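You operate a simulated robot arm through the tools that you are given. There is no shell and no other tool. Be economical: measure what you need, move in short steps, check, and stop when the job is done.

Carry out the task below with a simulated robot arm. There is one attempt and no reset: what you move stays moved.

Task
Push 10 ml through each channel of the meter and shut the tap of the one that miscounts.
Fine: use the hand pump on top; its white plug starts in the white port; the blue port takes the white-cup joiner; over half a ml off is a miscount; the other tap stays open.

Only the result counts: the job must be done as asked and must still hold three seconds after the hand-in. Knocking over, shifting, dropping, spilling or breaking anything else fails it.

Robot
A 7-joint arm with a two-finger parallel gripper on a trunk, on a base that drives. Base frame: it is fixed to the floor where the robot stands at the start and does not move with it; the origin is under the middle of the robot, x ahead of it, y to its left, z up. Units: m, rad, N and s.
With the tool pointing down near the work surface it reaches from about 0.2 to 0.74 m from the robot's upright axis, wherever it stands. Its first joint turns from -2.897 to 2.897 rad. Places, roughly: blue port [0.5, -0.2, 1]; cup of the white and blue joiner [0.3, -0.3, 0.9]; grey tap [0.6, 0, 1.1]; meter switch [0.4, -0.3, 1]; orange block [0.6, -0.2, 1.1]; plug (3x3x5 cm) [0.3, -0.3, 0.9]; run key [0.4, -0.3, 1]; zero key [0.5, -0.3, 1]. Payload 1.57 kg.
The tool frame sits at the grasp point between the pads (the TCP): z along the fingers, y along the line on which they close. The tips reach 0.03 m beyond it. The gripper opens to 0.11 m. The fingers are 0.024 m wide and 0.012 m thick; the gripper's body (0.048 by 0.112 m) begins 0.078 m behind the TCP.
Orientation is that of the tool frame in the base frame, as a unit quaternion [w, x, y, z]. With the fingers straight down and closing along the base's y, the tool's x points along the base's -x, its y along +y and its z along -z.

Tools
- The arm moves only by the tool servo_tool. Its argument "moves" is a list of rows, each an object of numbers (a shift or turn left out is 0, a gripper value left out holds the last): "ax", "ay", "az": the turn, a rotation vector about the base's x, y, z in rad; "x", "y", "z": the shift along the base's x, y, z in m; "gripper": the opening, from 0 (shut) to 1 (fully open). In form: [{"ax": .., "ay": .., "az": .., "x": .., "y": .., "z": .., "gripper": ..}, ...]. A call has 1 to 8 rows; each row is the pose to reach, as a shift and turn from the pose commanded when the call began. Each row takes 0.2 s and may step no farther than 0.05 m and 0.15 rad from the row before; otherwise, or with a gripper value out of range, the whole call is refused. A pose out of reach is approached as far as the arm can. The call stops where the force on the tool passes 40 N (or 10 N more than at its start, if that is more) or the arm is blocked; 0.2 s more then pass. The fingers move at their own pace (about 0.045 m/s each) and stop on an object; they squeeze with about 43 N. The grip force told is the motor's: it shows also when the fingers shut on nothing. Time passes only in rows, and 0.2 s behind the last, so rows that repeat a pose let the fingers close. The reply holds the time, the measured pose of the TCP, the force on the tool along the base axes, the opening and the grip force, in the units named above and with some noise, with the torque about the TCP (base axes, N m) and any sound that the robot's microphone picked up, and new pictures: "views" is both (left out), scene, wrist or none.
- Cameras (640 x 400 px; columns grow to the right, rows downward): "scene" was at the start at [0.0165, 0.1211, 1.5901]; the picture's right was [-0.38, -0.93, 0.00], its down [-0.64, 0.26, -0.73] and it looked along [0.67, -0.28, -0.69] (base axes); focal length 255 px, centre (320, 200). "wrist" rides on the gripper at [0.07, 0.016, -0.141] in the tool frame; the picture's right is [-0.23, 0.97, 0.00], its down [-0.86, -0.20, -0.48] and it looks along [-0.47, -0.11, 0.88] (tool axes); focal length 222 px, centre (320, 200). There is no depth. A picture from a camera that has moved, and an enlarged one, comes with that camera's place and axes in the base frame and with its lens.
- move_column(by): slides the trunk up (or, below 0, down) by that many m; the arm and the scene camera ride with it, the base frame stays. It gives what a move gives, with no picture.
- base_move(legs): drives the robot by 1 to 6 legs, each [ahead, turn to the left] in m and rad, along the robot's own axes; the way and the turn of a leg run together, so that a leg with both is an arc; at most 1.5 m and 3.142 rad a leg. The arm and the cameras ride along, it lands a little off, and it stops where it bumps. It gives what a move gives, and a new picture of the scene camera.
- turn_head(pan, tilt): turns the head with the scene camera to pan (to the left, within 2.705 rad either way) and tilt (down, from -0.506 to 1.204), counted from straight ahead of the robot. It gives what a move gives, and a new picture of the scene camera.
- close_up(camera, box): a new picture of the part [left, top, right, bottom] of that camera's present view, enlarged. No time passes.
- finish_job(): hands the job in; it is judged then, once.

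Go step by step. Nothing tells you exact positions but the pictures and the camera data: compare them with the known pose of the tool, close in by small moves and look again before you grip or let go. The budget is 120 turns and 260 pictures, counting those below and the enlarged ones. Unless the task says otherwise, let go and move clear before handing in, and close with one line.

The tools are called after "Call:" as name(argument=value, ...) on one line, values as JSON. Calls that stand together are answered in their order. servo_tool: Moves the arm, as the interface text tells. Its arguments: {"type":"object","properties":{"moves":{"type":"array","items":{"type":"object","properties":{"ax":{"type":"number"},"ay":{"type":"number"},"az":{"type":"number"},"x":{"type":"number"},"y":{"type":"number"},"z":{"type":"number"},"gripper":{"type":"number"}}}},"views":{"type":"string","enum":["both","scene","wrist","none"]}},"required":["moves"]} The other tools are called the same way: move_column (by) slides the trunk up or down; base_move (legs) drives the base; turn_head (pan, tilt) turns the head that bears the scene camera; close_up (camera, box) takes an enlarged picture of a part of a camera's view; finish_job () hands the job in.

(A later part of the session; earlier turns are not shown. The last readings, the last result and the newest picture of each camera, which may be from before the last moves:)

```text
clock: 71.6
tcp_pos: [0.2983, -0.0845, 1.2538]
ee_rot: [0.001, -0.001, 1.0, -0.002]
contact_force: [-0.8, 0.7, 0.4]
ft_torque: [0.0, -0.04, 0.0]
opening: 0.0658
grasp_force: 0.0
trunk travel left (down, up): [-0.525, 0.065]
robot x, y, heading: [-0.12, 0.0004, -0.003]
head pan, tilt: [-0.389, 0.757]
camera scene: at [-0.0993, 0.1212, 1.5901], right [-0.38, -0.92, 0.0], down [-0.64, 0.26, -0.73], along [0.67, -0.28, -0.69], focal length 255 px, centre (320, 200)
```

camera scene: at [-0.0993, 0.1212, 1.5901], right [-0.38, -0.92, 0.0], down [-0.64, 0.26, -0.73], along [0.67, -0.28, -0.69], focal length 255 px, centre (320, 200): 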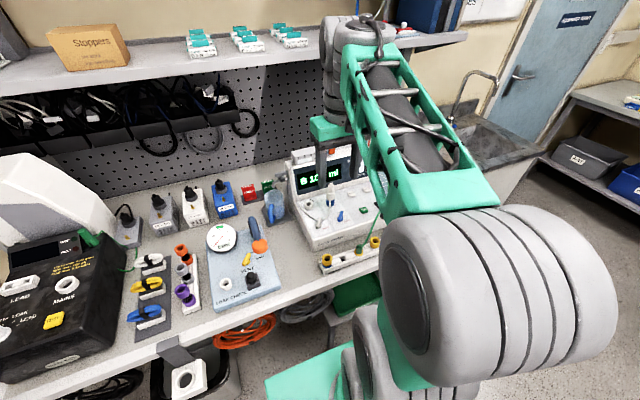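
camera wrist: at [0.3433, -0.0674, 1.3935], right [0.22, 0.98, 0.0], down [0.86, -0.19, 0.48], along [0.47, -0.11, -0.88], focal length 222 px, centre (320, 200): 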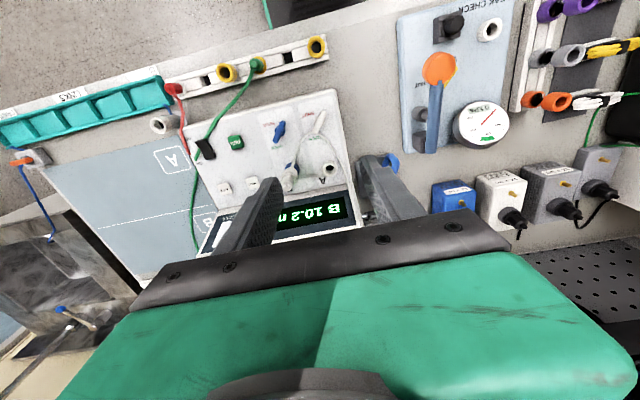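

Next I'll move above tap A with the fingers closed and look straight at it.

Call:
servo_tool(moves=[{"x": 0.035, "z": -0.02, "gripper": 0}, {"x": 0.07, "z": -0.04, "gripper": 0}, {"x": 0.09, "z": -0.08, "y": 0.01, "gripper": 0}, {"x": 0.1, "z": -0.12, "y": 0.02, "gripper": 0}, {"x": 0.105, "z": -0.16, "y": 0.03}])

Call:
close_up(camera="wrist", box=[220, 60, 440, 240])

Call:
close_up(camera="scene", box=[290, 180, 380, 260])

```text
clock: 72.8
tcp_pos: [0.4054, -0.0515, 1.0921]
ee_rot: [0.002, -0.001, 1.0, -0.002]
contact_force: [-0.7, -0.8, -0.1]
ft_torque: [0.03, -0.05, 0.01]
opening: 0.0001
grasp_force: 21.2
trunk travel left (down, up): [-0.525, 0.065]
robot x, y, heading: [-0.1138, 0.0007, -0.004]
head pan, tilt: [-0.389, 0.757]
camera scene: at [-0.0983, 0.1212, 1.5902], right [-0.38, -0.92, 0.0], down [-0.64, 0.26, -0.73], along [0.67, -0.28, -0.69], focal length 255 px, centre (320, 200)
camera wrist: at [0.3348, -0.0366, 1.2337], right [0.23, 0.97, 0.0], down [0.85, -0.2, 0.48], along [0.47, -0.11, -0.88], focal length 222 px, centre (320, 200)
```

scene: 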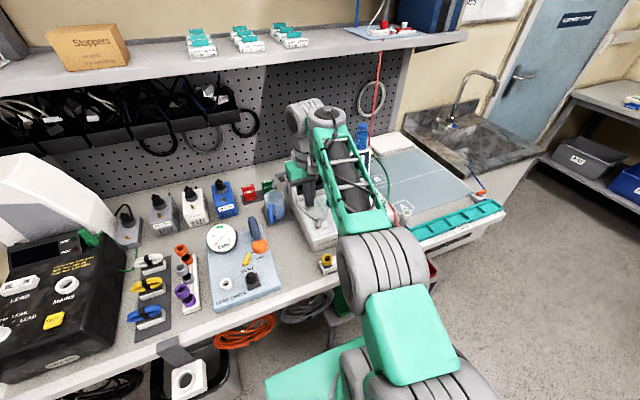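
wrist: 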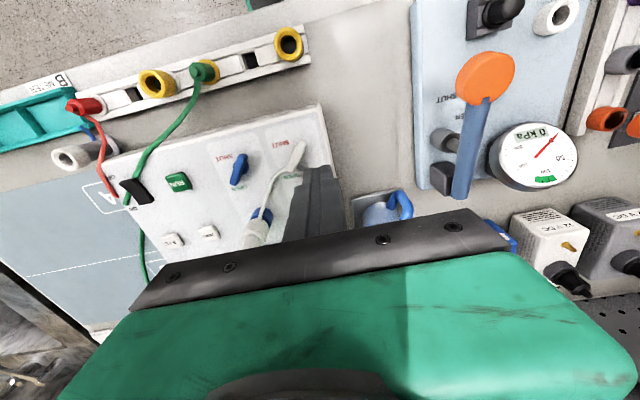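

```text
2.22 times, centred on (330, 150) of wrist
camera zoom: at [0.3348, -0.0366, 1.2337], right [0.23, 0.97, 0.0], down [0.85, -0.2, 0.48], along [0.47, -0.11, -0.88], focal length 494 px, centre (298, 311)
```

zoom: 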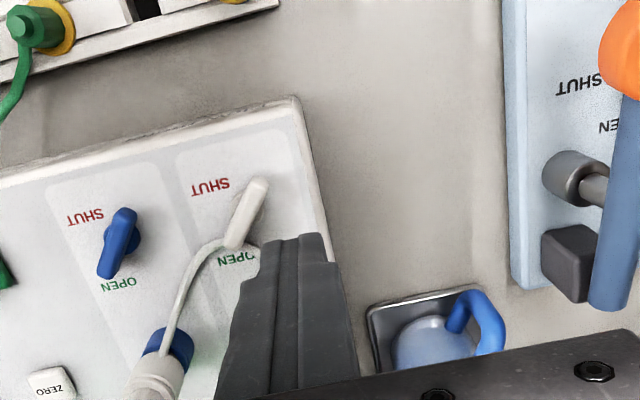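

```text
5.00 times, centred on (335, 220) of scene
camera zoom: at [-0.0983, 0.1212, 1.5902], right [-0.38, -0.92, 0.0], down [-0.64, 0.26, -0.73], along [0.67, -0.28, -0.69], focal length 1275 px, centre (245, 100)
```

zoom: 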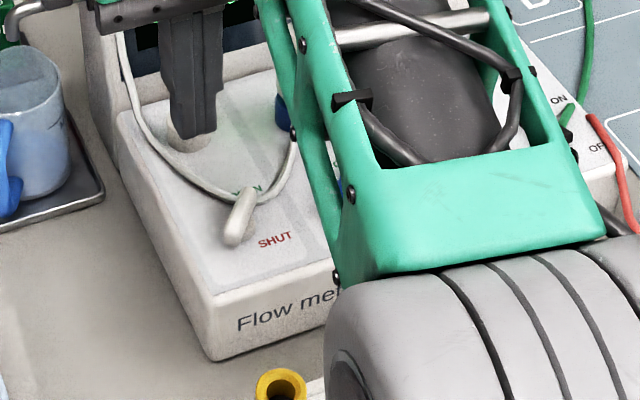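

The bar handle is centred near [0.412, -0.086] at about −36°, and SHUT is 90° clockwise seen from above. I'll lower the closed fingertips on the label side, beside the bar's near end, to push it round clear of the cord.

Call:
servo_tool(moves=[{"x": -0.01, "y": -0.03}, {"x": -0.0214, "y": -0.051}, {"x": -0.0214, "y": -0.051, "z": -0.04}, {"x": -0.0214, "y": -0.051, "z": -0.08}, {"x": -0.0214, "y": -0.051, "z": -0.08}])

Call:
close_up(camera="wrist", box=[240, 80, 440, 240])

Call:
close_up(camera="scene", box=[300, 190, 370, 250])

```text
clock: 74.0
tcp_pos: [0.3829, -0.1044, 1.0354]
ee_rot: [-0.002, -0.001, 1.0, 0.001]
contact_force: [-0.3, 0.4, -0.2]
ft_torque: [0.0, -0.01, -0.01]
opening: 0.0
grasp_force: 21.3
out of reach, approached as far as the arm can: row 4
trunk travel left (down, up): [-0.525, 0.065]
robot x, y, heading: [-0.1146, -0.001, -0.005]
head pan, tilt: [-0.389, 0.757]
camera scene: at [-0.0985, 0.1219, 1.59], right [-0.38, -0.92, 0.0], down [-0.64, 0.26, -0.73], along [0.67, -0.28, -0.69], focal length 255 px, centre (320, 200)
camera wrist: at [0.3141, -0.0882, 1.1757], right [0.23, 0.97, 0.0], down [0.86, -0.2, 0.47], along [0.46, -0.11, -0.88], focal length 222 px, centre (320, 200)
```

scene: 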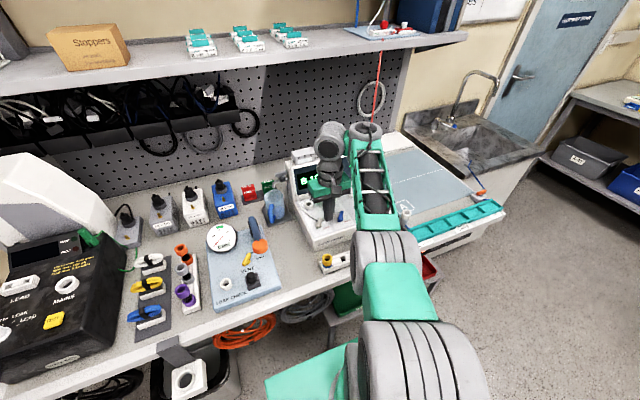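
wrist: 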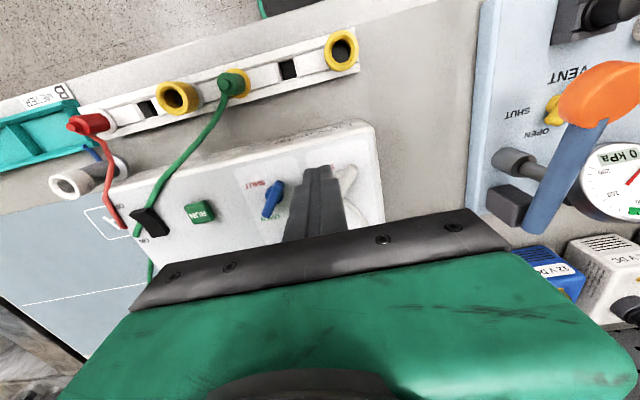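

```text
2.50 times, centred on (340, 160) of wrist
camera zoom: at [0.3141, -0.0882, 1.1757], right [0.23, 0.97, 0.0], down [0.86, -0.2, 0.47], along [0.46, -0.11, -0.88], focal length 555 px, centre (270, 300)
```

zoom: 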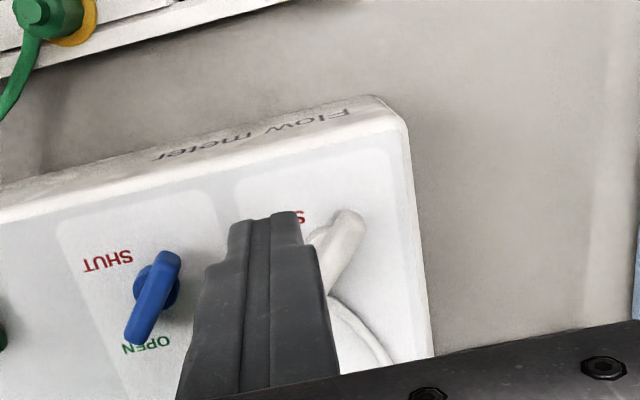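

```text
6.67 times, centred on (335, 220) of scene
camera zoom: at [-0.0985, 0.1219, 1.59], right [-0.38, -0.92, 0.0], down [-0.64, 0.26, -0.73], along [0.67, -0.28, -0.69], focal length 1700 px, centre (220, 67)
```

zoom: 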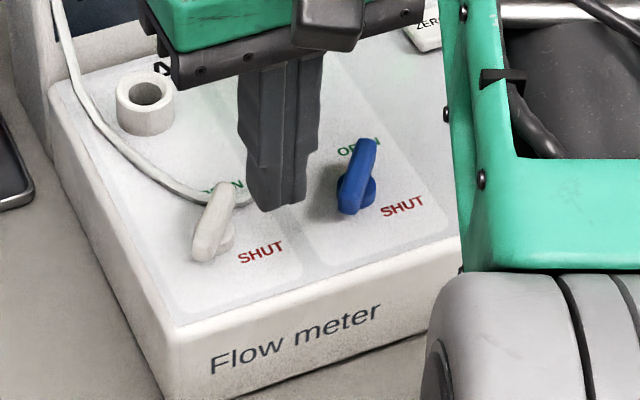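

Call:
servo_tool(moves=[{"z": -0.01}, {"z": -0.02}, {"z": -0.02}], views="none")

```text
clock: 74.8
tcp_pos: [0.3822, -0.104, 1.0363]
ee_rot: [0.0, -0.001, 1.0, 0.0]
contact_force: [-0.6, -0.9, 0.3]
ft_torque: [0.0, 0.0, 0.02]
opening: 0.0
grasp_force: 21.5
out of reach, approached as far as the arm can: row 1, 2, 3
trunk travel left (down, up): [-0.525, 0.065]
robot x, y, heading: [-0.1172, 0.0028, -0.004]
head pan, tilt: [-0.389, 0.757]
```

The arm's present posture won't go lower. Closed fingers are square, so orientation doesn't matter; I'll rise, rotate to the other orientation and come down again.

Call:
servo_tool(moves=[{"z": 0.05}, {"z": 0.1, "az": -0.14}, {"z": 0.13, "az": -0.28}, {"z": 0.13, "az": -0.42}, {"z": 0.13, "az": -0.56}, {"z": 0.13, "az": -0.7}, {"z": 0.13, "az": -0.84}, {"z": 0.13, "az": -0.98}], views="none")

Call:
servo_tool(moves=[{"az": -0.14}, {"az": -0.28}, {"az": -0.42}, {"az": -0.56}, {"az": -0.59, "z": -0.03}, {"az": -0.59, "z": -0.07}, {"az": -0.59, "z": -0.11}, {"az": -0.59, "z": -0.13}])

Call:
close_up(camera="wrist", box=[240, 80, 440, 240])

```text
clock: 76.6
tcp_pos: [0.3852, -0.1041, 1.1652]
ee_rot: [0.0, 0.471, 0.882, -0.003]
contact_force: [0.2, -0.4, -0.4]
ft_torque: [-0.02, 0.0, 0.03]
opening: 0.0
grasp_force: 20.8
trunk travel left (down, up): [-0.525, 0.065]
robot x, y, heading: [-0.118, 0.0009, -0.005]
head pan, tilt: [-0.389, 0.757]
```

```text
clock: 78.4
tcp_pos: [0.3855, -0.1057, 1.0341]
ee_rot: [-0.003, 0.707, 0.708, -0.002]
contact_force: [0.4, -0.4, -0.1]
ft_torque: [0.0, -0.01, 0.01]
opening: 0.0
grasp_force: 21.6
trunk travel left (down, up): [-0.525, 0.065]
robot x, y, heading: [-0.1167, -0.0, -0.004]
head pan, tilt: [-0.389, 0.757]
camera scene: at [-0.0985, 0.1206, 1.5902], right [-0.38, -0.92, 0.0], down [-0.64, 0.26, -0.73], along [0.67, -0.28, -0.69], focal length 255 px, centre (320, 200)
camera wrist: at [0.4032, -0.0366, 1.175], right [0.97, -0.23, -0.01], down [-0.2, -0.85, 0.48], along [-0.11, -0.47, -0.88], focal length 222 px, centre (320, 200)
```

scene: 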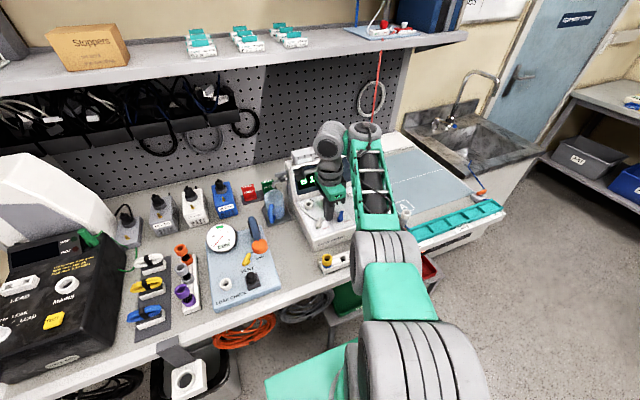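
wrist: 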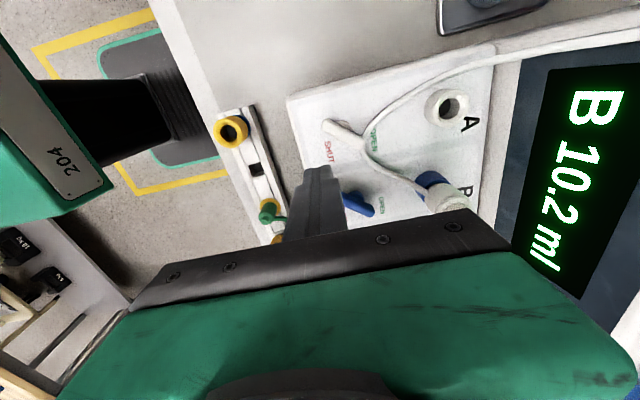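

```text
2.50 times, centred on (340, 160) of wrist
camera zoom: at [0.4032, -0.0366, 1.175], right [0.97, -0.23, -0.01], down [-0.2, -0.85, 0.48], along [-0.11, -0.47, -0.88], focal length 555 px, centre (270, 300)
```

zoom: 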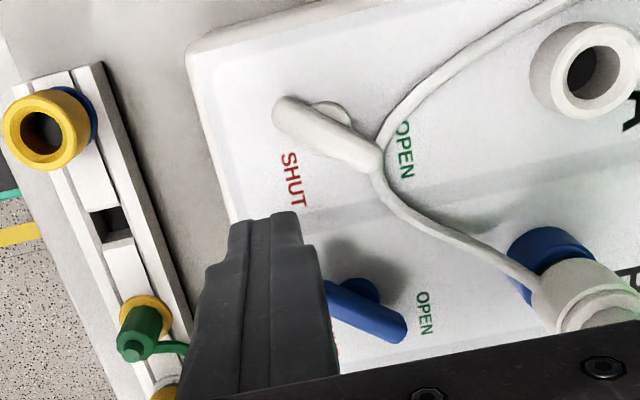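

In this orientation the arm has reach. I'll descend beside the bar, to just above the panel.

Call:
servo_tool(moves=[{"z": -0.02}, {"z": -0.035}, {"z": -0.044}, {"z": -0.044}])

Call:
close_up(camera="wrist", box=[240, 80, 440, 240])

Call:
close_up(camera="scene", box=[300, 190, 370, 250])

```text
clock: 79.4
tcp_pos: [0.3865, -0.1067, 1.0333]
ee_rot: [-0.004, 0.707, 0.707, -0.003]
contact_force: [-0.3, 0.1, 0.0]
ft_torque: [-0.02, -0.01, -0.02]
opening: 0.0
grasp_force: 21.4
out of reach, approached as far as the arm can: row 1, 2, 3, 4
trunk travel left (down, up): [-0.525, 0.065]
robot x, y, heading: [-0.1188, -0.0006, -0.006]
head pan, tilt: [-0.389, 0.757]
camera scene: at [-0.0983, 0.121, 1.5901], right [-0.38, -0.92, 0.0], down [-0.64, 0.26, -0.73], along [0.67, -0.28, -0.69], focal length 255 px, centre (320, 200)
camera wrist: at [0.4039, -0.038, 1.1732], right [0.97, -0.22, -0.01], down [-0.19, -0.86, 0.48], along [-0.12, -0.46, -0.88], focal length 222 px, centre (320, 200)
```

scene: 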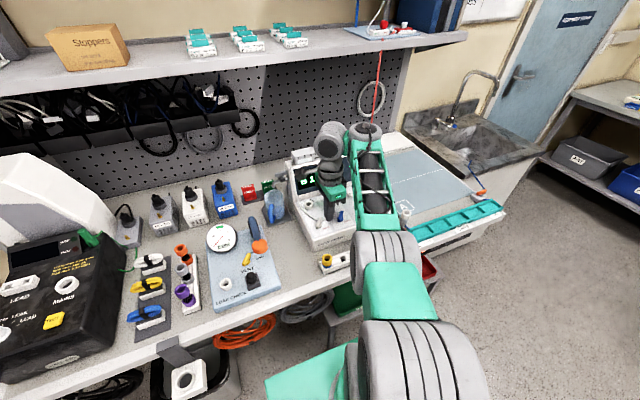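
wrist: 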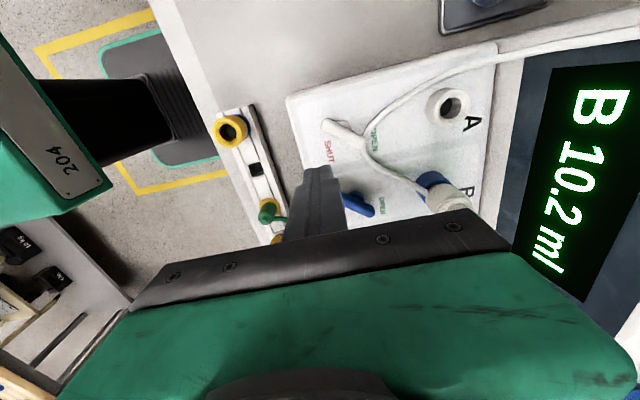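

```text
2.50 times, centred on (340, 160) of wrist
camera zoom: at [0.4039, -0.038, 1.1732], right [0.97, -0.22, -0.01], down [-0.19, -0.86, 0.48], along [-0.12, -0.46, -0.88], focal length 555 px, centre (270, 300)
```

zoom: 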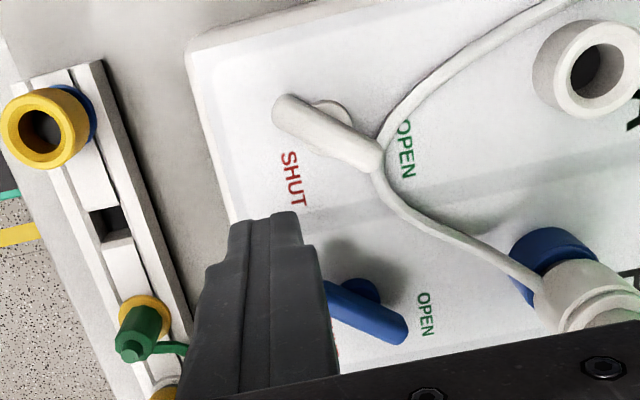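

```text
6.67 times, centred on (335, 220) of scene
camera zoom: at [-0.0983, 0.121, 1.5901], right [-0.38, -0.92, 0.0], down [-0.64, 0.26, -0.73], along [0.67, -0.28, -0.69], focal length 1700 px, centre (220, 67)
```

zoom: 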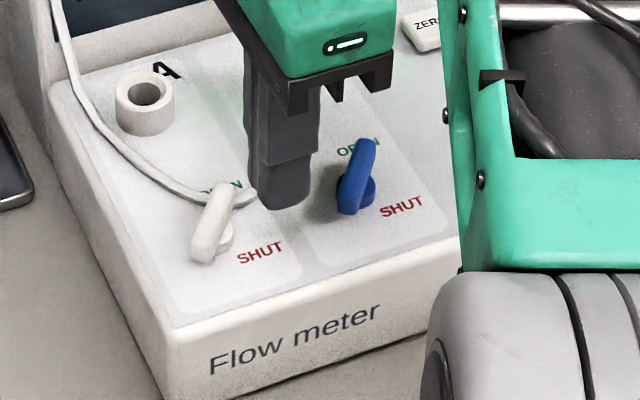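

Still limited at this radius. I'll rise and back the base another 0.1 m so the arm works more extended.

Call:
servo_tool(moves=[{"z": 0.05}, {"z": 0.1}, {"z": 0.13}], views="none")

Call:
base_move(legs=[[-0.1, 0]])

Call:
servo_tool(moves=[{"x": 0.04}, {"x": 0.08}, {"x": 0.1}, {"x": 0.1, "z": -0.04}, {"x": 0.1, "z": -0.08}, {"x": 0.1, "z": -0.12}, {"x": 0.1, "z": -0.14}])

```text
clock: 80.2
tcp_pos: [0.3881, -0.1052, 1.1609]
ee_rot: [0.0, 0.706, 0.708, -0.004]
contact_force: [0.4, 0.2, 0.4]
ft_torque: [-0.02, 0.02, 0.03]
opening: 0.0
grasp_force: 20.4
trunk travel left (down, up): [-0.525, 0.065]
robot x, y, heading: [-0.113, 0.0014, -0.007]
head pan, tilt: [-0.389, 0.757]
```

```text
clock: 81.4
tcp_pos: [0.2846, -0.1056, 1.1616]
ee_rot: [0.001, 0.706, 0.708, -0.001]
contact_force: [-0.2, 0.2, 0.2]
ft_torque: [-0.02, 0.01, -0.02]
opening: 0.0
grasp_force: 21.5
trunk travel left (down, up): [-0.525, 0.065]
robot x, y, heading: [-0.2202, 0.0009, -0.006]
head pan, tilt: [-0.389, 0.757]
camera scene: at [-0.2016, 0.1216, 1.5901], right [-0.38, -0.92, 0.0], down [-0.63, 0.26, -0.73], along [0.67, -0.28, -0.69], focal length 255 px, centre (320, 200)
```

scene: 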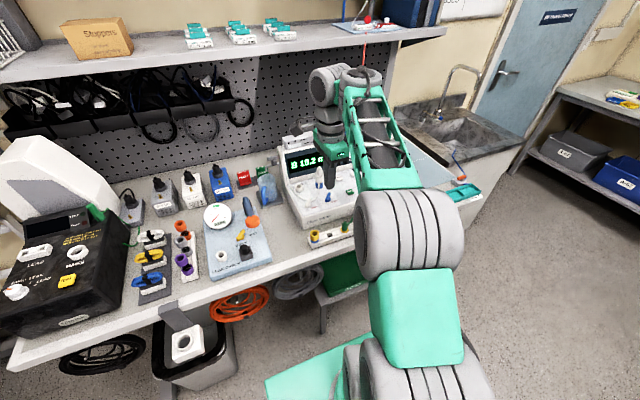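

```text
clock: 83.0
tcp_pos: [0.3917, -0.1038, 1.0316]
ee_rot: [0.001, 0.707, 0.708, -0.003]
contact_force: [-0.3, 1.1, 0.2]
ft_torque: [-0.01, -0.02, -0.01]
opening: 0.0001
grasp_force: 21.2
out of reach, approached as far as the arm can: row 7
trunk travel left (down, up): [-0.525, 0.065]
robot x, y, heading: [-0.2172, 0.0019, -0.003]
head pan, tilt: [-0.389, 0.757]
camera scene: at [-0.2001, 0.1214, 1.5901], right [-0.38, -0.92, 0.0], down [-0.64, 0.26, -0.73], along [0.67, -0.28, -0.69], focal length 255 px, centre (320, 200)
camera wrist: at [0.409, -0.034, 1.1716], right [0.97, -0.23, 0.0], down [-0.2, -0.85, 0.48], along [-0.11, -0.47, -0.88], focal length 222 px, centre (320, 200)
```

scene: 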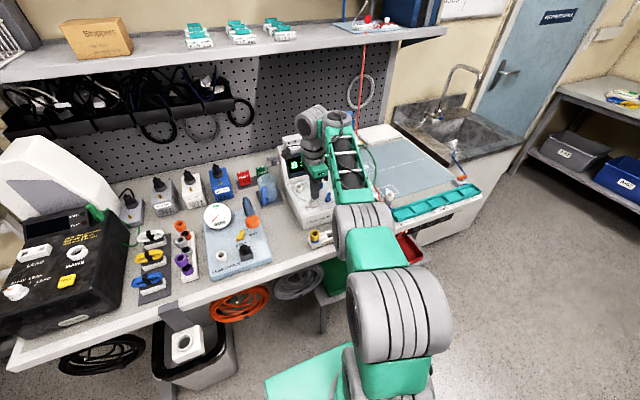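
wrist: 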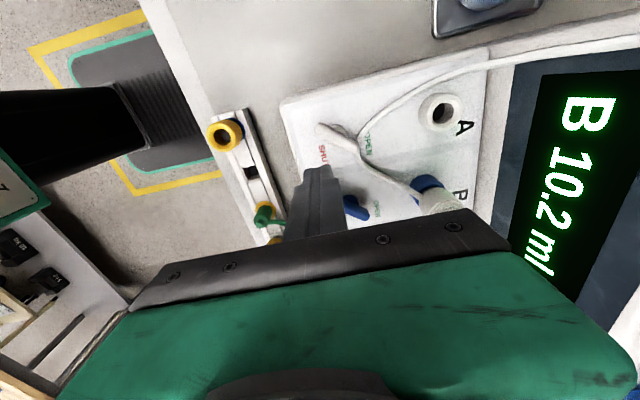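

The same limit appears, so I'll lower the trunk instead: raise the arm 0.1 m first, then slide the column down 0.12 m.

Call:
servo_tool(moves=[{"z": 0.04}, {"z": 0.08}, {"z": 0.12}, {"z": 0.15}], views="none")

Call:
move_column(by=-0.12)

Call:
servo_tool(moves=[{"z": 0}])

```text
clock: 84.0
tcp_pos: [0.3891, -0.1026, 1.1805]
ee_rot: [0.0, 0.707, 0.708, -0.003]
contact_force: [-0.4, 0.4, 1.3]
ft_torque: [-0.01, 0.0, 0.0]
opening: 0.0001
grasp_force: 21.3
trunk travel left (down, up): [-0.525, 0.065]
robot x, y, heading: [-0.2183, -0.0034, -0.008]
head pan, tilt: [-0.389, 0.757]
```

```text
clock: 85.5
tcp_pos: [0.3892, -0.1039, 1.061]
ee_rot: [0.001, 0.707, 0.707, -0.003]
contact_force: [0.1, 0.2, 0.4]
ft_torque: [0.0, 0.0, -0.01]
opening: 0.0002
grasp_force: 21.1
trunk travel left (down, up): [-0.405, 0.185]
robot x, y, heading: [-0.2207, 0.0022, -0.001]
head pan, tilt: [-0.389, 0.757]
```

```text
clock: 85.9
tcp_pos: [0.3884, -0.1023, 1.0604]
ee_rot: [0.0, 0.707, 0.707, -0.002]
contact_force: [0.3, 0.4, 0.3]
ft_torque: [0.01, -0.02, 0.05]
opening: 0.0
grasp_force: 21.3
trunk travel left (down, up): [-0.405, 0.185]
robot x, y, heading: [-0.2183, -0.0017, -0.008]
head pan, tilt: [-0.389, 0.757]
camera scene: at [-0.2007, 0.1215, 1.4701], right [-0.38, -0.92, 0.0], down [-0.64, 0.26, -0.73], along [0.67, -0.28, -0.69], focal length 255 px, centre (320, 200)
camera wrist: at [0.4055, -0.0334, 1.2018], right [0.97, -0.23, 0.0], down [-0.2, -0.85, 0.48], along [-0.11, -0.47, -0.88], focal length 222 px, centre (320, 200)
```

scene: 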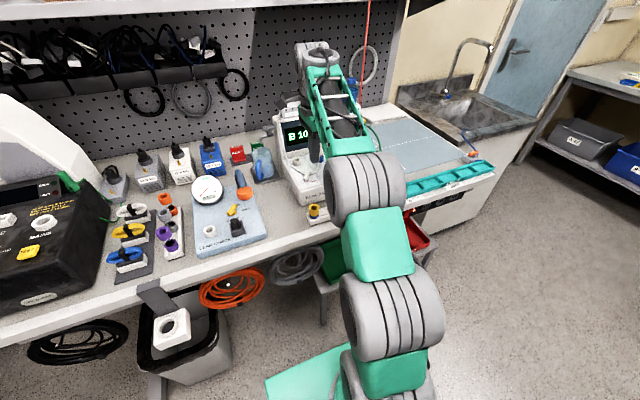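
wrist: 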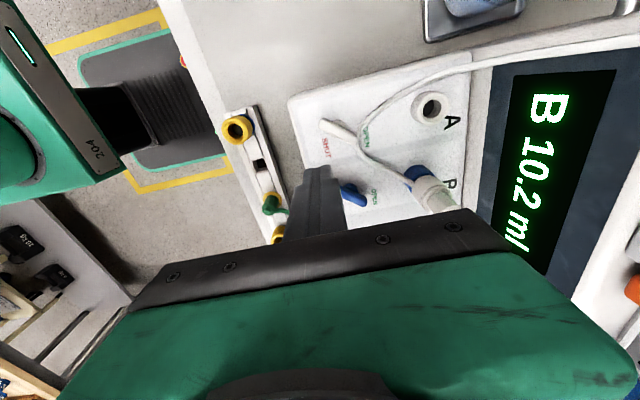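

Call:
servo_tool(moves=[{"x": -0.003, "y": -0.002, "z": -0.03}, {"x": -0.003, "y": -0.002, "z": -0.055}, {"x": -0.003, "y": -0.002, "z": -0.068}, {"x": -0.003, "y": -0.002, "z": -0.068}])

Call:
close_up(camera="wrist", box=[240, 80, 440, 240])

Call:
close_up(camera="scene", box=[270, 130, 350, 210])

```text
clock: 86.9
tcp_pos: [0.3858, -0.1037, 0.993]
ee_rot: [0.0, 0.707, 0.707, -0.002]
contact_force: [-1.0, 0.4, 0.3]
ft_torque: [0.01, 0.01, -0.01]
opening: 0.0001
grasp_force: 21.4
trunk travel left (down, up): [-0.405, 0.185]
robot x, y, heading: [-0.2176, 0.001, -0.004]
head pan, tilt: [-0.389, 0.757]
camera scene: at [-0.2007, 0.1215, 1.4701], right [-0.38, -0.92, 0.0], down [-0.64, 0.26, -0.73], along [0.67, -0.28, -0.69], focal length 255 px, centre (320, 200)
camera wrist: at [0.403, -0.0344, 1.134], right [0.97, -0.23, 0.0], down [-0.2, -0.85, 0.48], along [-0.11, -0.47, -0.88], focal length 222 px, centre (320, 200)
```

scene: 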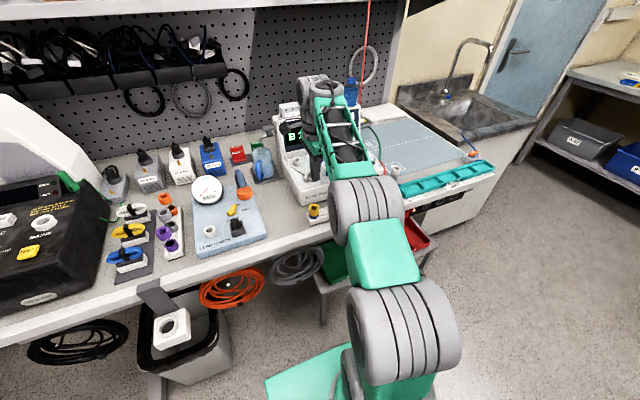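
wrist: 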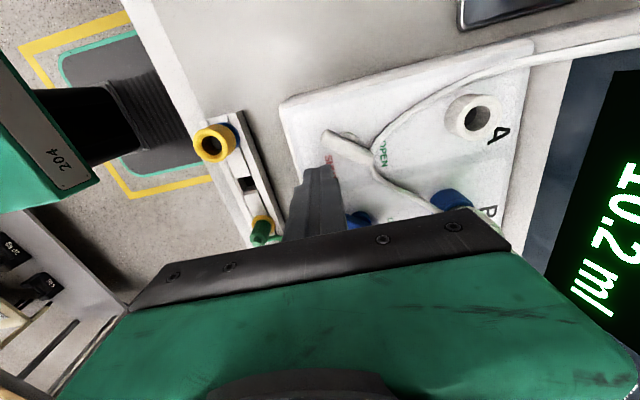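

```text
2.50 times, centred on (340, 160) of wrist
camera zoom: at [0.403, -0.0344, 1.134], right [0.97, -0.23, 0.0], down [-0.2, -0.85, 0.48], along [-0.11, -0.47, -0.88], focal length 555 px, centre (270, 300)
```

zoom: 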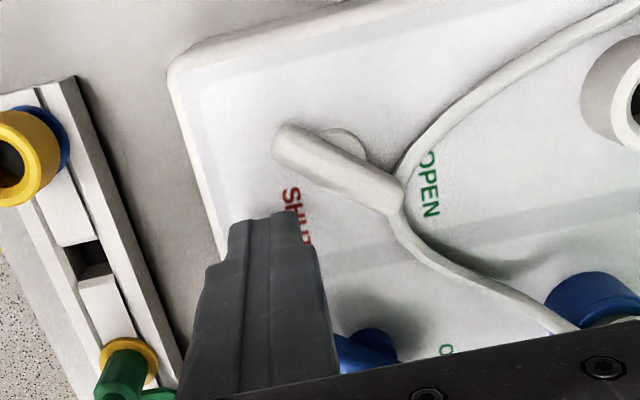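

```text
5.00 times, centred on (310, 170) of scene
camera zoom: at [-0.2007, 0.1215, 1.4701], right [-0.38, -0.92, 0.0], down [-0.64, 0.26, -0.73], along [0.67, -0.28, -0.69], focal length 1275 px, centre (370, 350)
```

zoom: 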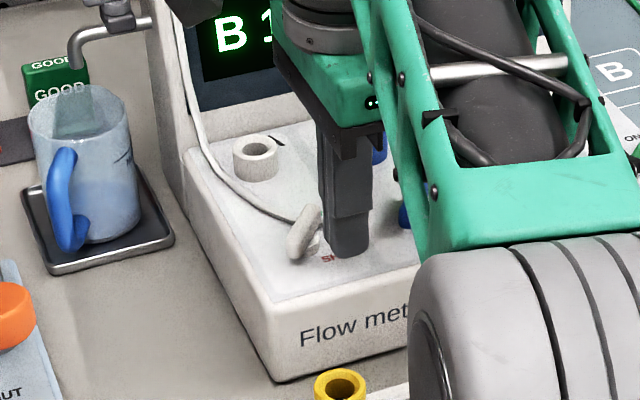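

Fingertips are beside the bar near the panel. I'll push the bar's near end around its shaft, first half of the arc.

Call:
servo_tool(moves=[{"x": 0.0, "y": 0, "z": -0.003}, {"x": 0.0036, "y": 0.0078, "z": -0.003}, {"x": 0.0016, "y": 0.0156, "z": -0.003}, {"x": 0.0021, "y": 0.0236, "z": -0.003}, {"x": 0.005, "y": 0.031, "z": -0.003}])

Call:
close_up(camera="wrist", box=[240, 80, 440, 240])

Call:
close_up(camera="scene", box=[270, 130, 350, 210])

```text
clock: 88.1
tcp_pos: [0.39, -0.0724, 0.99]
ee_rot: [0.0, 0.706, 0.708, -0.002]
contact_force: [-0.6, 0.2, 0.1]
ft_torque: [0.0, 0.02, 0.02]
opening: 0.0
grasp_force: 21.6
trunk travel left (down, up): [-0.405, 0.185]
robot x, y, heading: [-0.2162, 0.0005, -0.009]
head pan, tilt: [-0.389, 0.757]
camera scene: at [-0.2007, 0.1215, 1.4701], right [-0.38, -0.92, 0.0], down [-0.64, 0.26, -0.73], along [0.67, -0.28, -0.69], focal length 255 px, centre (320, 200)
camera wrist: at [0.4077, -0.0033, 1.1308], right [0.97, -0.23, 0.0], down [-0.2, -0.85, 0.48], along [-0.11, -0.47, -0.88], focal length 222 px, centre (320, 200)
```

scene: 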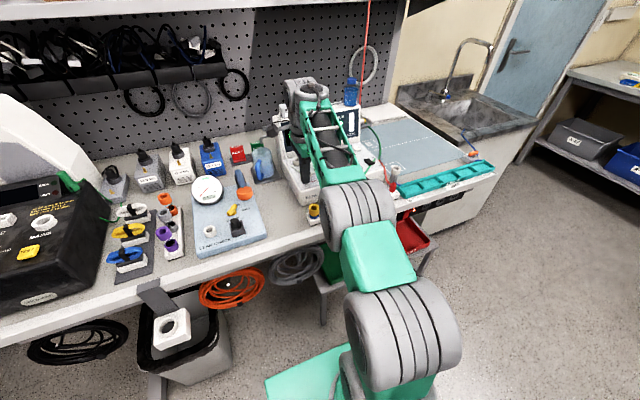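
wrist: 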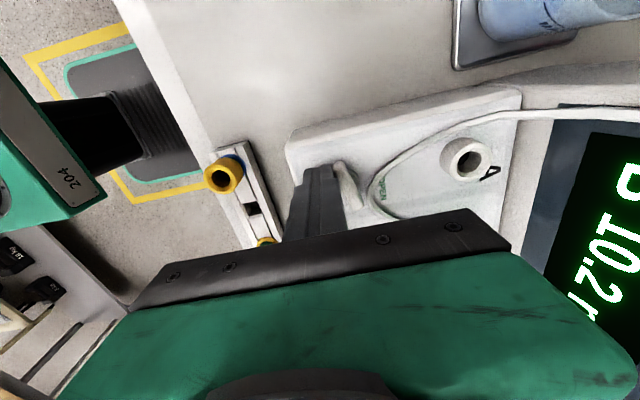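

```text
2.50 times, centred on (340, 160) of wrist
camera zoom: at [0.4077, -0.0033, 1.1308], right [0.97, -0.23, 0.0], down [-0.2, -0.85, 0.48], along [-0.11, -0.47, -0.88], focal length 555 px, centre (270, 300)
```

zoom: 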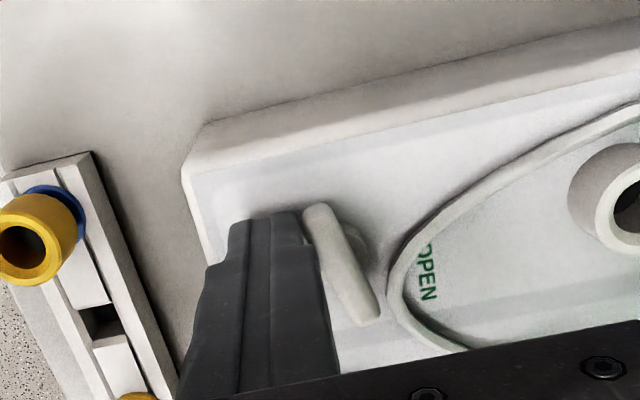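

```text
5.00 times, centred on (310, 170) of scene
camera zoom: at [-0.2007, 0.1215, 1.4701], right [-0.38, -0.92, 0.0], down [-0.64, 0.26, -0.73], along [0.67, -0.28, -0.69], focal length 1275 px, centre (370, 350)
```

zoom: 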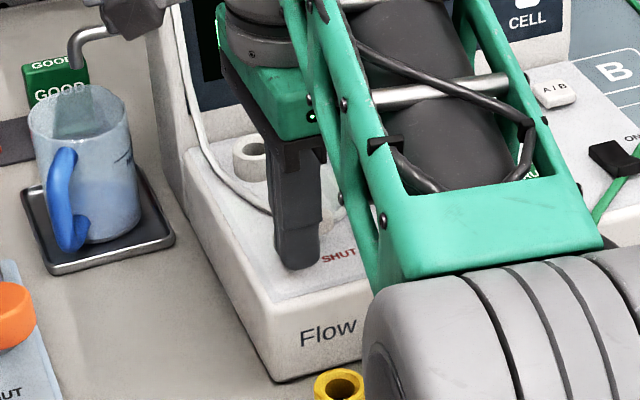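

The bar has turned about 36°. I'll continue the arc to the shut stop.

Call:
servo_tool(moves=[{"x": 0.005, "y": 0.0}, {"x": 0.007, "y": 0.005}, {"x": 0.0128, "y": 0.0098}, {"x": 0.016, "y": 0.009}])

Call:
close_up(camera="wrist", box=[240, 80, 440, 240])

```text
clock: 89.0
tcp_pos: [0.3961, -0.0686, 0.9895]
ee_rot: [-0.006, 0.71, 0.704, -0.005]
contact_force: [-17.1, -8.4, 7.1]
ft_torque: [-0.14, 0.24, -0.01]
opening: 0.0
grasp_force: 21.4
trunk travel left (down, up): [-0.405, 0.185]
robot x, y, heading: [-0.2163, -0.0008, -0.012]
head pan, tilt: [-0.389, 0.757]
stopped in row 4: the force on the tool passed its limit at 45 N (the readings are from after the stop); the commanded pose is now the measured one
camera scene: at [-0.2036, 0.1205, 1.4704], right [-0.39, -0.92, 0.0], down [-0.63, 0.27, -0.73], along [0.67, -0.28, -0.69], focal length 255 px, centre (320, 200)
camera wrist: at [0.4163, 0.0002, 1.131], right [0.97, -0.24, -0.01], down [-0.2, -0.85, 0.48], along [-0.13, -0.47, -0.88], focal length 222 px, centre (320, 200)
```

scene: 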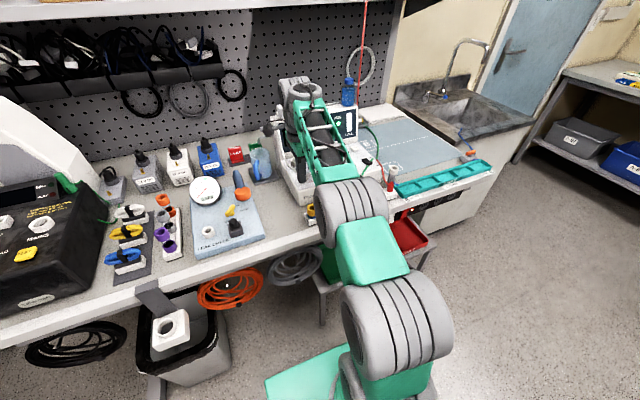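
wrist: 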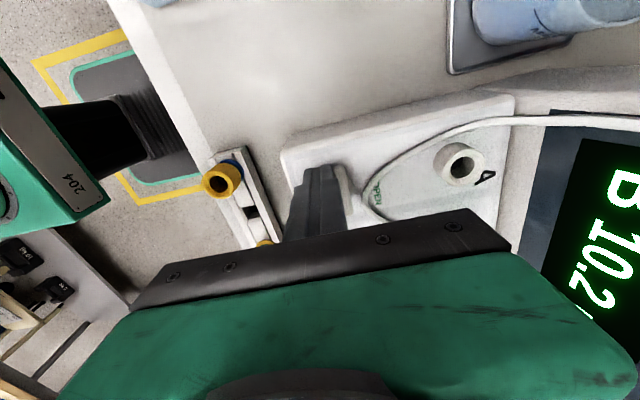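

```text
2.50 times, centred on (340, 160) of wrist
camera zoom: at [0.4163, 0.0002, 1.131], right [0.97, -0.24, -0.01], down [-0.2, -0.85, 0.48], along [-0.13, -0.47, -0.88], focal length 555 px, centre (270, 300)
```

zoom: 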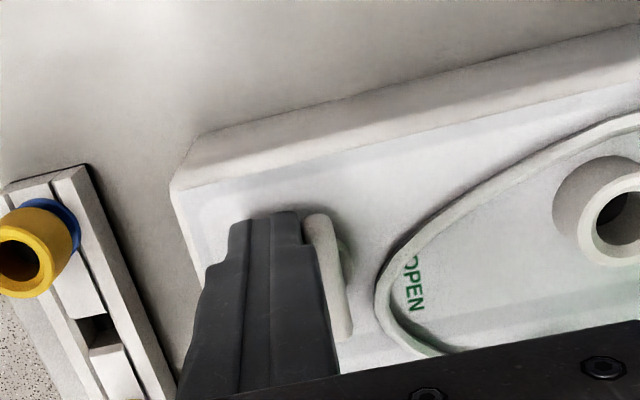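

The bar has turned about 55°, but the contact slid towards the shaft. I'll back off, shift outward towards the bar's end, and push again.

Call:
servo_tool(moves=[{"x": -0.004, "y": 0}, {"x": -0.004, "y": 0.009}, {"x": 0.002, "y": 0.009}, {"x": 0.006, "y": 0.009}, {"x": 0.01, "y": 0.009}, {"x": 0.012, "y": 0.008}])

Call:
close_up(camera="wrist", box=[240, 80, 440, 240])

```text
clock: 89.9
tcp_pos: [0.3973, -0.0584, 0.9879]
ee_rot: [-0.011, 0.71, 0.704, -0.012]
contact_force: [-19.5, 1.6, 8.3]
ft_torque: [-0.07, 0.24, -0.1]
opening: 0.0
grasp_force: 21.4
trunk travel left (down, up): [-0.405, 0.185]
robot x, y, heading: [-0.221, -0.0001, -0.015]
head pan, tilt: [-0.389, 0.757]
stopped in row 4: the force on the tool passed its limit at 44 N (the readings are from after the stop); the commanded pose is now the measured one
camera scene: at [-0.2049, 0.1216, 1.4703], right [-0.39, -0.92, 0.0], down [-0.63, 0.27, -0.73], along [0.67, -0.28, -0.69], focal length 255 px, centre (320, 200)
camera wrist: at [0.4184, 0.0095, 1.1287], right [0.97, -0.23, -0.03], down [-0.19, -0.85, 0.49], along [-0.14, -0.47, -0.87], focal length 222 px, centre (320, 200)
```

scene: 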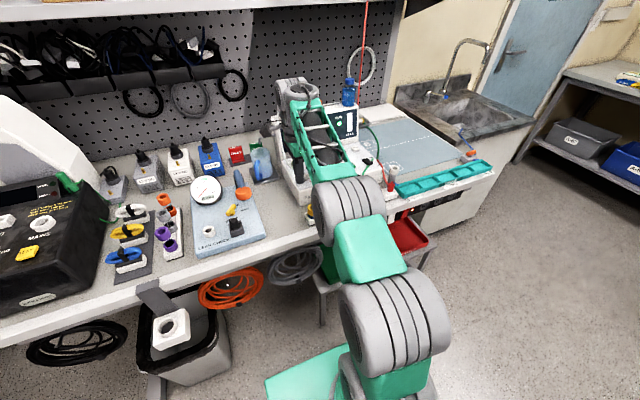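
wrist: 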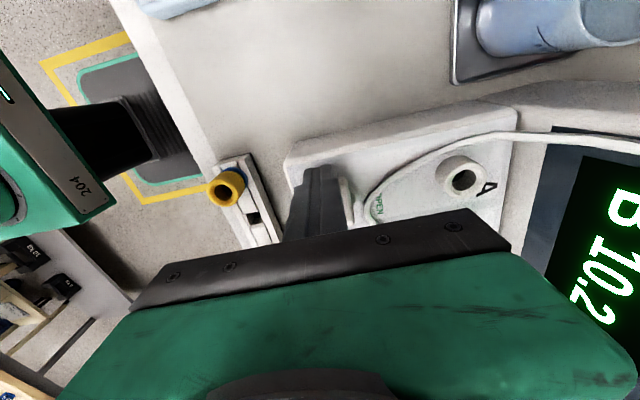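

```text
2.50 times, centred on (340, 160) of wrist
camera zoom: at [0.4184, 0.0095, 1.1287], right [0.97, -0.23, -0.03], down [-0.19, -0.85, 0.49], along [-0.14, -0.47, -0.87], focal length 555 px, centre (270, 300)
```

zoom: 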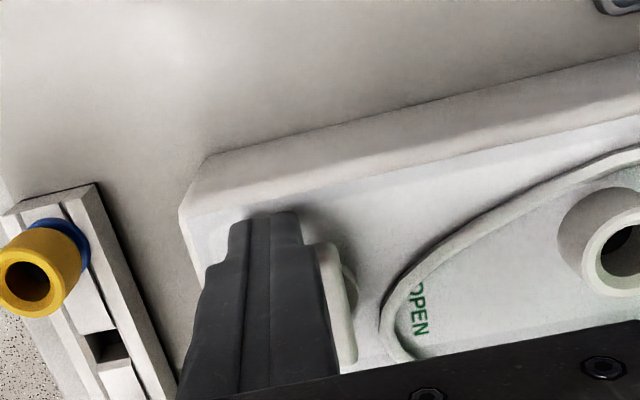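

It's resisting strongly, so it may be at its stop. I'll retract up to inspect the tap.

Call:
servo_tool(moves=[{"x": -0.004}, {"x": -0.005, "z": 0.02}, {"x": -0.005, "z": 0.06}, {"x": -0.005, "y": 0.0, "z": 0.1}, {"x": -0.005, "y": 0.0, "z": 0.12}])

Call:
close_up(camera="wrist", box=[240, 60, 440, 240])

Call:
close_up(camera="scene", box=[270, 130, 350, 210])

```text
clock: 91.1
tcp_pos: [0.3948, -0.0584, 1.1078]
ee_rot: [-0.01, 0.71, 0.704, -0.011]
contact_force: [0.1, -0.5, 0.1]
ft_torque: [-0.03, 0.01, 0.0]
opening: 0.0
grasp_force: 21.1
trunk travel left (down, up): [-0.405, 0.185]
robot x, y, heading: [-0.2164, 0.0002, -0.011]
head pan, tilt: [-0.389, 0.757]
camera scene: at [-0.2011, 0.1214, 1.4701], right [-0.39, -0.92, 0.0], down [-0.63, 0.27, -0.73], along [0.67, -0.28, -0.69], focal length 255 px, centre (320, 200)
camera wrist: at [0.4161, 0.0109, 1.2491], right [0.97, -0.23, -0.03], down [-0.19, -0.85, 0.49], along [-0.14, -0.47, -0.87], focal length 222 px, centre (320, 200)
```

scene: 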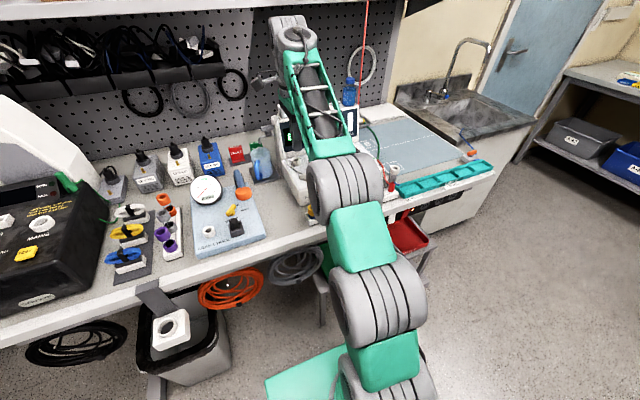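
wrist: 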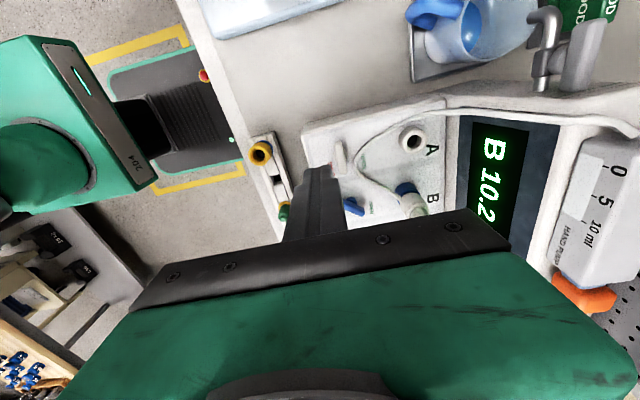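

```text
2.22 times, centred on (340, 150) of wrist
camera zoom: at [0.4161, 0.0109, 1.2491], right [0.97, -0.23, -0.03], down [-0.19, -0.85, 0.49], along [-0.14, -0.47, -0.87], focal length 494 px, centre (276, 311)
```

zoom: 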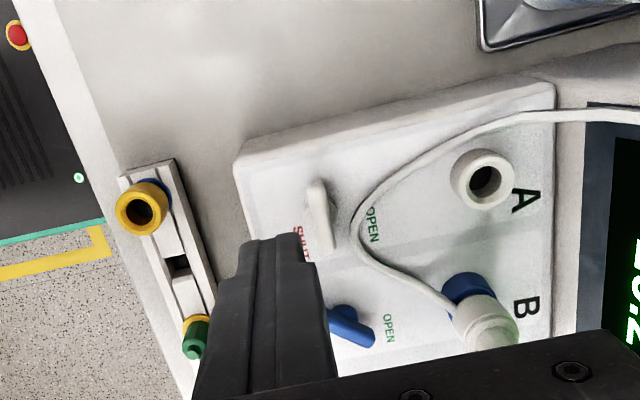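

```text
5.00 times, centred on (310, 170) of scene
camera zoom: at [-0.2011, 0.1214, 1.4701], right [-0.39, -0.92, 0.0], down [-0.63, 0.27, -0.73], along [0.67, -0.28, -0.69], focal length 1275 px, centre (370, 350)
```

zoom: 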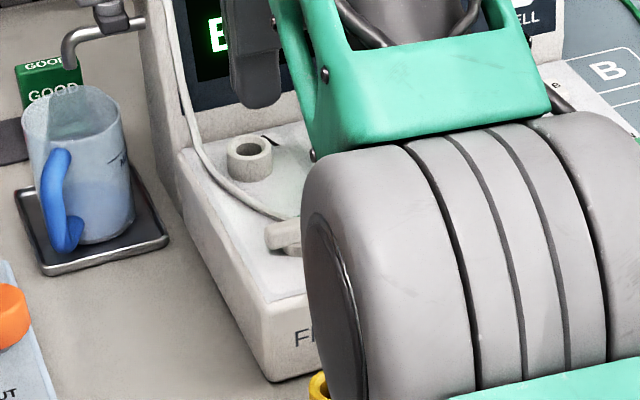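

The bar turned to about −90°, roughly midway between the labels, so it may not be fully shut. The fingers now straddle it naturally, so I'll grip the bar from above and rotate it on.

Call:
servo_tool(moves=[{"x": 0.018, "y": -0.0276, "ay": -0.03, "az": 0.0085, "gripper": 0.36}, {"x": 0.018, "y": -0.0276, "ay": -0.03, "az": 0.0085, "gripper": 0.36}, {"x": 0.018, "y": -0.0276, "ay": -0.03, "az": 0.0085, "z": -0.04}, {"x": 0.018, "y": -0.0276, "ay": -0.03, "az": 0.0085, "z": -0.08}, {"x": 0.018, "y": -0.0276, "ay": -0.03, "az": 0.0085, "z": -0.08}])

Call:
close_up(camera="wrist", box=[240, 80, 440, 240])

Call:
close_up(camera="scene", box=[280, 140, 350, 210])

```text
clock: 92.3
tcp_pos: [0.4137, -0.0869, 1.029]
ee_rot: [0.001, 0.707, 0.707, 0.0]
contact_force: [0.0, -0.7, -0.4]
ft_torque: [-0.01, 0.04, -0.02]
opening: 0.0397
grasp_force: 0.1
trunk travel left (down, up): [-0.405, 0.185]
robot x, y, heading: [-0.2217, 0.0016, -0.013]
head pan, tilt: [-0.389, 0.757]
camera scene: at [-0.2009, 0.1213, 1.4701], right [-0.39, -0.92, 0.0], down [-0.63, 0.27, -0.73], along [0.67, -0.28, -0.69], focal length 255 px, centre (320, 200)
camera wrist: at [0.4303, -0.0181, 1.17], right [0.97, -0.23, 0.0], down [-0.2, -0.85, 0.48], along [-0.11, -0.47, -0.88], focal length 222 px, centre (320, 200)
```

scene: 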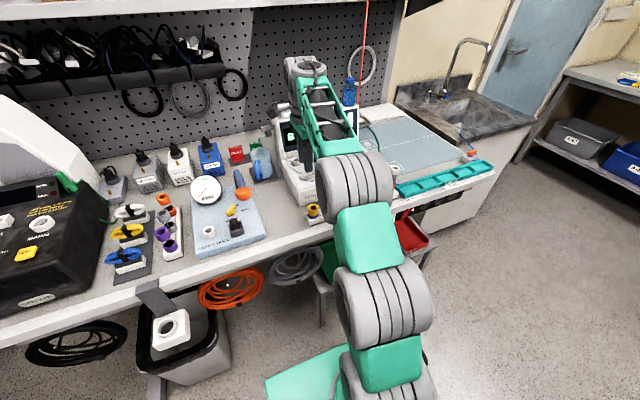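
wrist: 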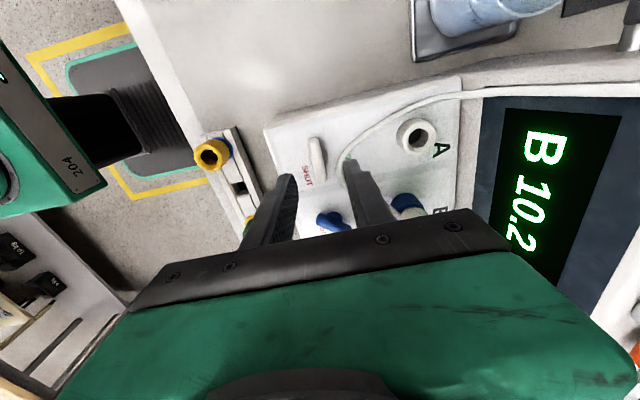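

```text
2.50 times, centred on (340, 160) of wrist
camera zoom: at [0.4303, -0.0181, 1.17], right [0.97, -0.23, 0.0], down [-0.2, -0.85, 0.48], along [-0.11, -0.47, -0.88], focal length 555 px, centre (270, 300)
```

zoom: 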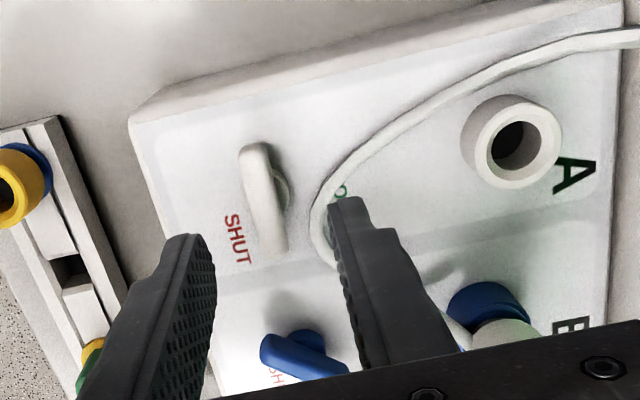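

```text
5.71 times, centred on (315, 175) of scene
camera zoom: at [-0.2009, 0.1213, 1.4701], right [-0.39, -0.92, 0.0], down [-0.63, 0.27, -0.73], along [0.67, -0.28, -0.69], focal length 1458 px, centre (349, 343)
```

zoom: 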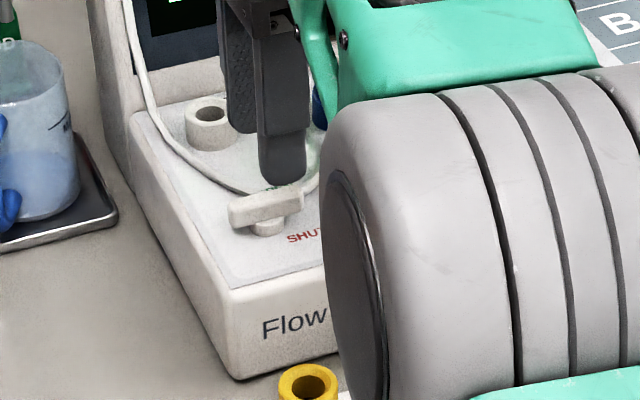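

Call:
servo_tool(moves=[{"y": 0.002, "gripper": 0.27}, {"y": 0.002, "z": -0.02}, {"y": 0.002, "z": -0.034}, {"y": 0.002, "z": -0.034, "gripper": 0}, {"y": 0.002, "z": -0.034, "gripper": 0}, {"y": 0.002, "z": -0.034, "gripper": 0}])

Call:
close_up(camera="wrist", box=[240, 80, 440, 240])

```text
clock: 93.7
tcp_pos: [0.4123, -0.0856, 0.9933]
ee_rot: [0.0, 0.706, 0.708, -0.001]
contact_force: [-10.6, -0.6, -1.4]
ft_torque: [-0.06, 0.13, 0.33]
opening: 0.011
grasp_force: 28.7
trunk travel left (down, up): [-0.405, 0.185]
robot x, y, heading: [-0.2167, 0.0034, -0.009]
head pan, tilt: [-0.389, 0.757]
camera scene: at [-0.2025, 0.1214, 1.4701], right [-0.39, -0.92, 0.0], down [-0.63, 0.27, -0.73], along [0.67, -0.28, -0.69], focal length 255 px, centre (320, 200)
camera wrist: at [0.429, -0.0167, 1.1344], right [0.97, -0.23, 0.0], down [-0.2, -0.85, 0.48], along [-0.11, -0.47, -0.88], focal length 222 px, centre (320, 200)
```

scene: 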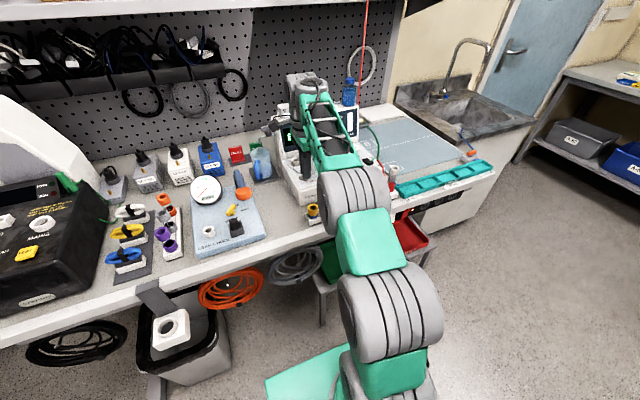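
wrist: 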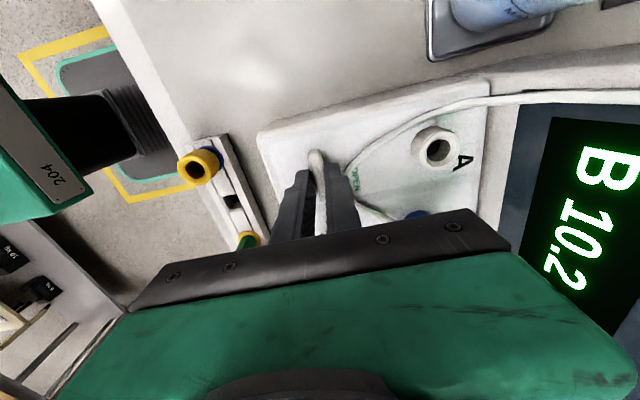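

```text
2.50 times, centred on (340, 160) of wrist
camera zoom: at [0.429, -0.0167, 1.1344], right [0.97, -0.23, 0.0], down [-0.2, -0.85, 0.48], along [-0.11, -0.47, -0.88], focal length 555 px, centre (270, 300)
```

zoom: 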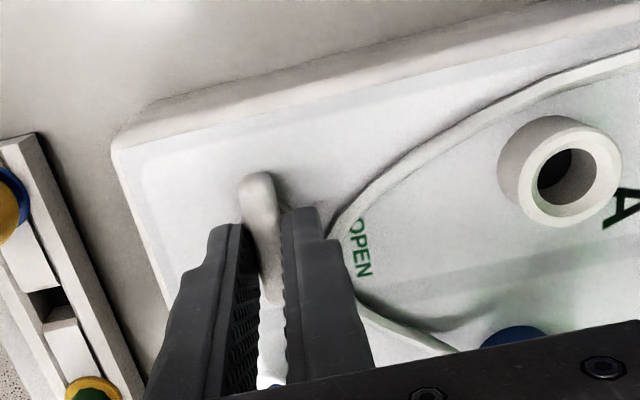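

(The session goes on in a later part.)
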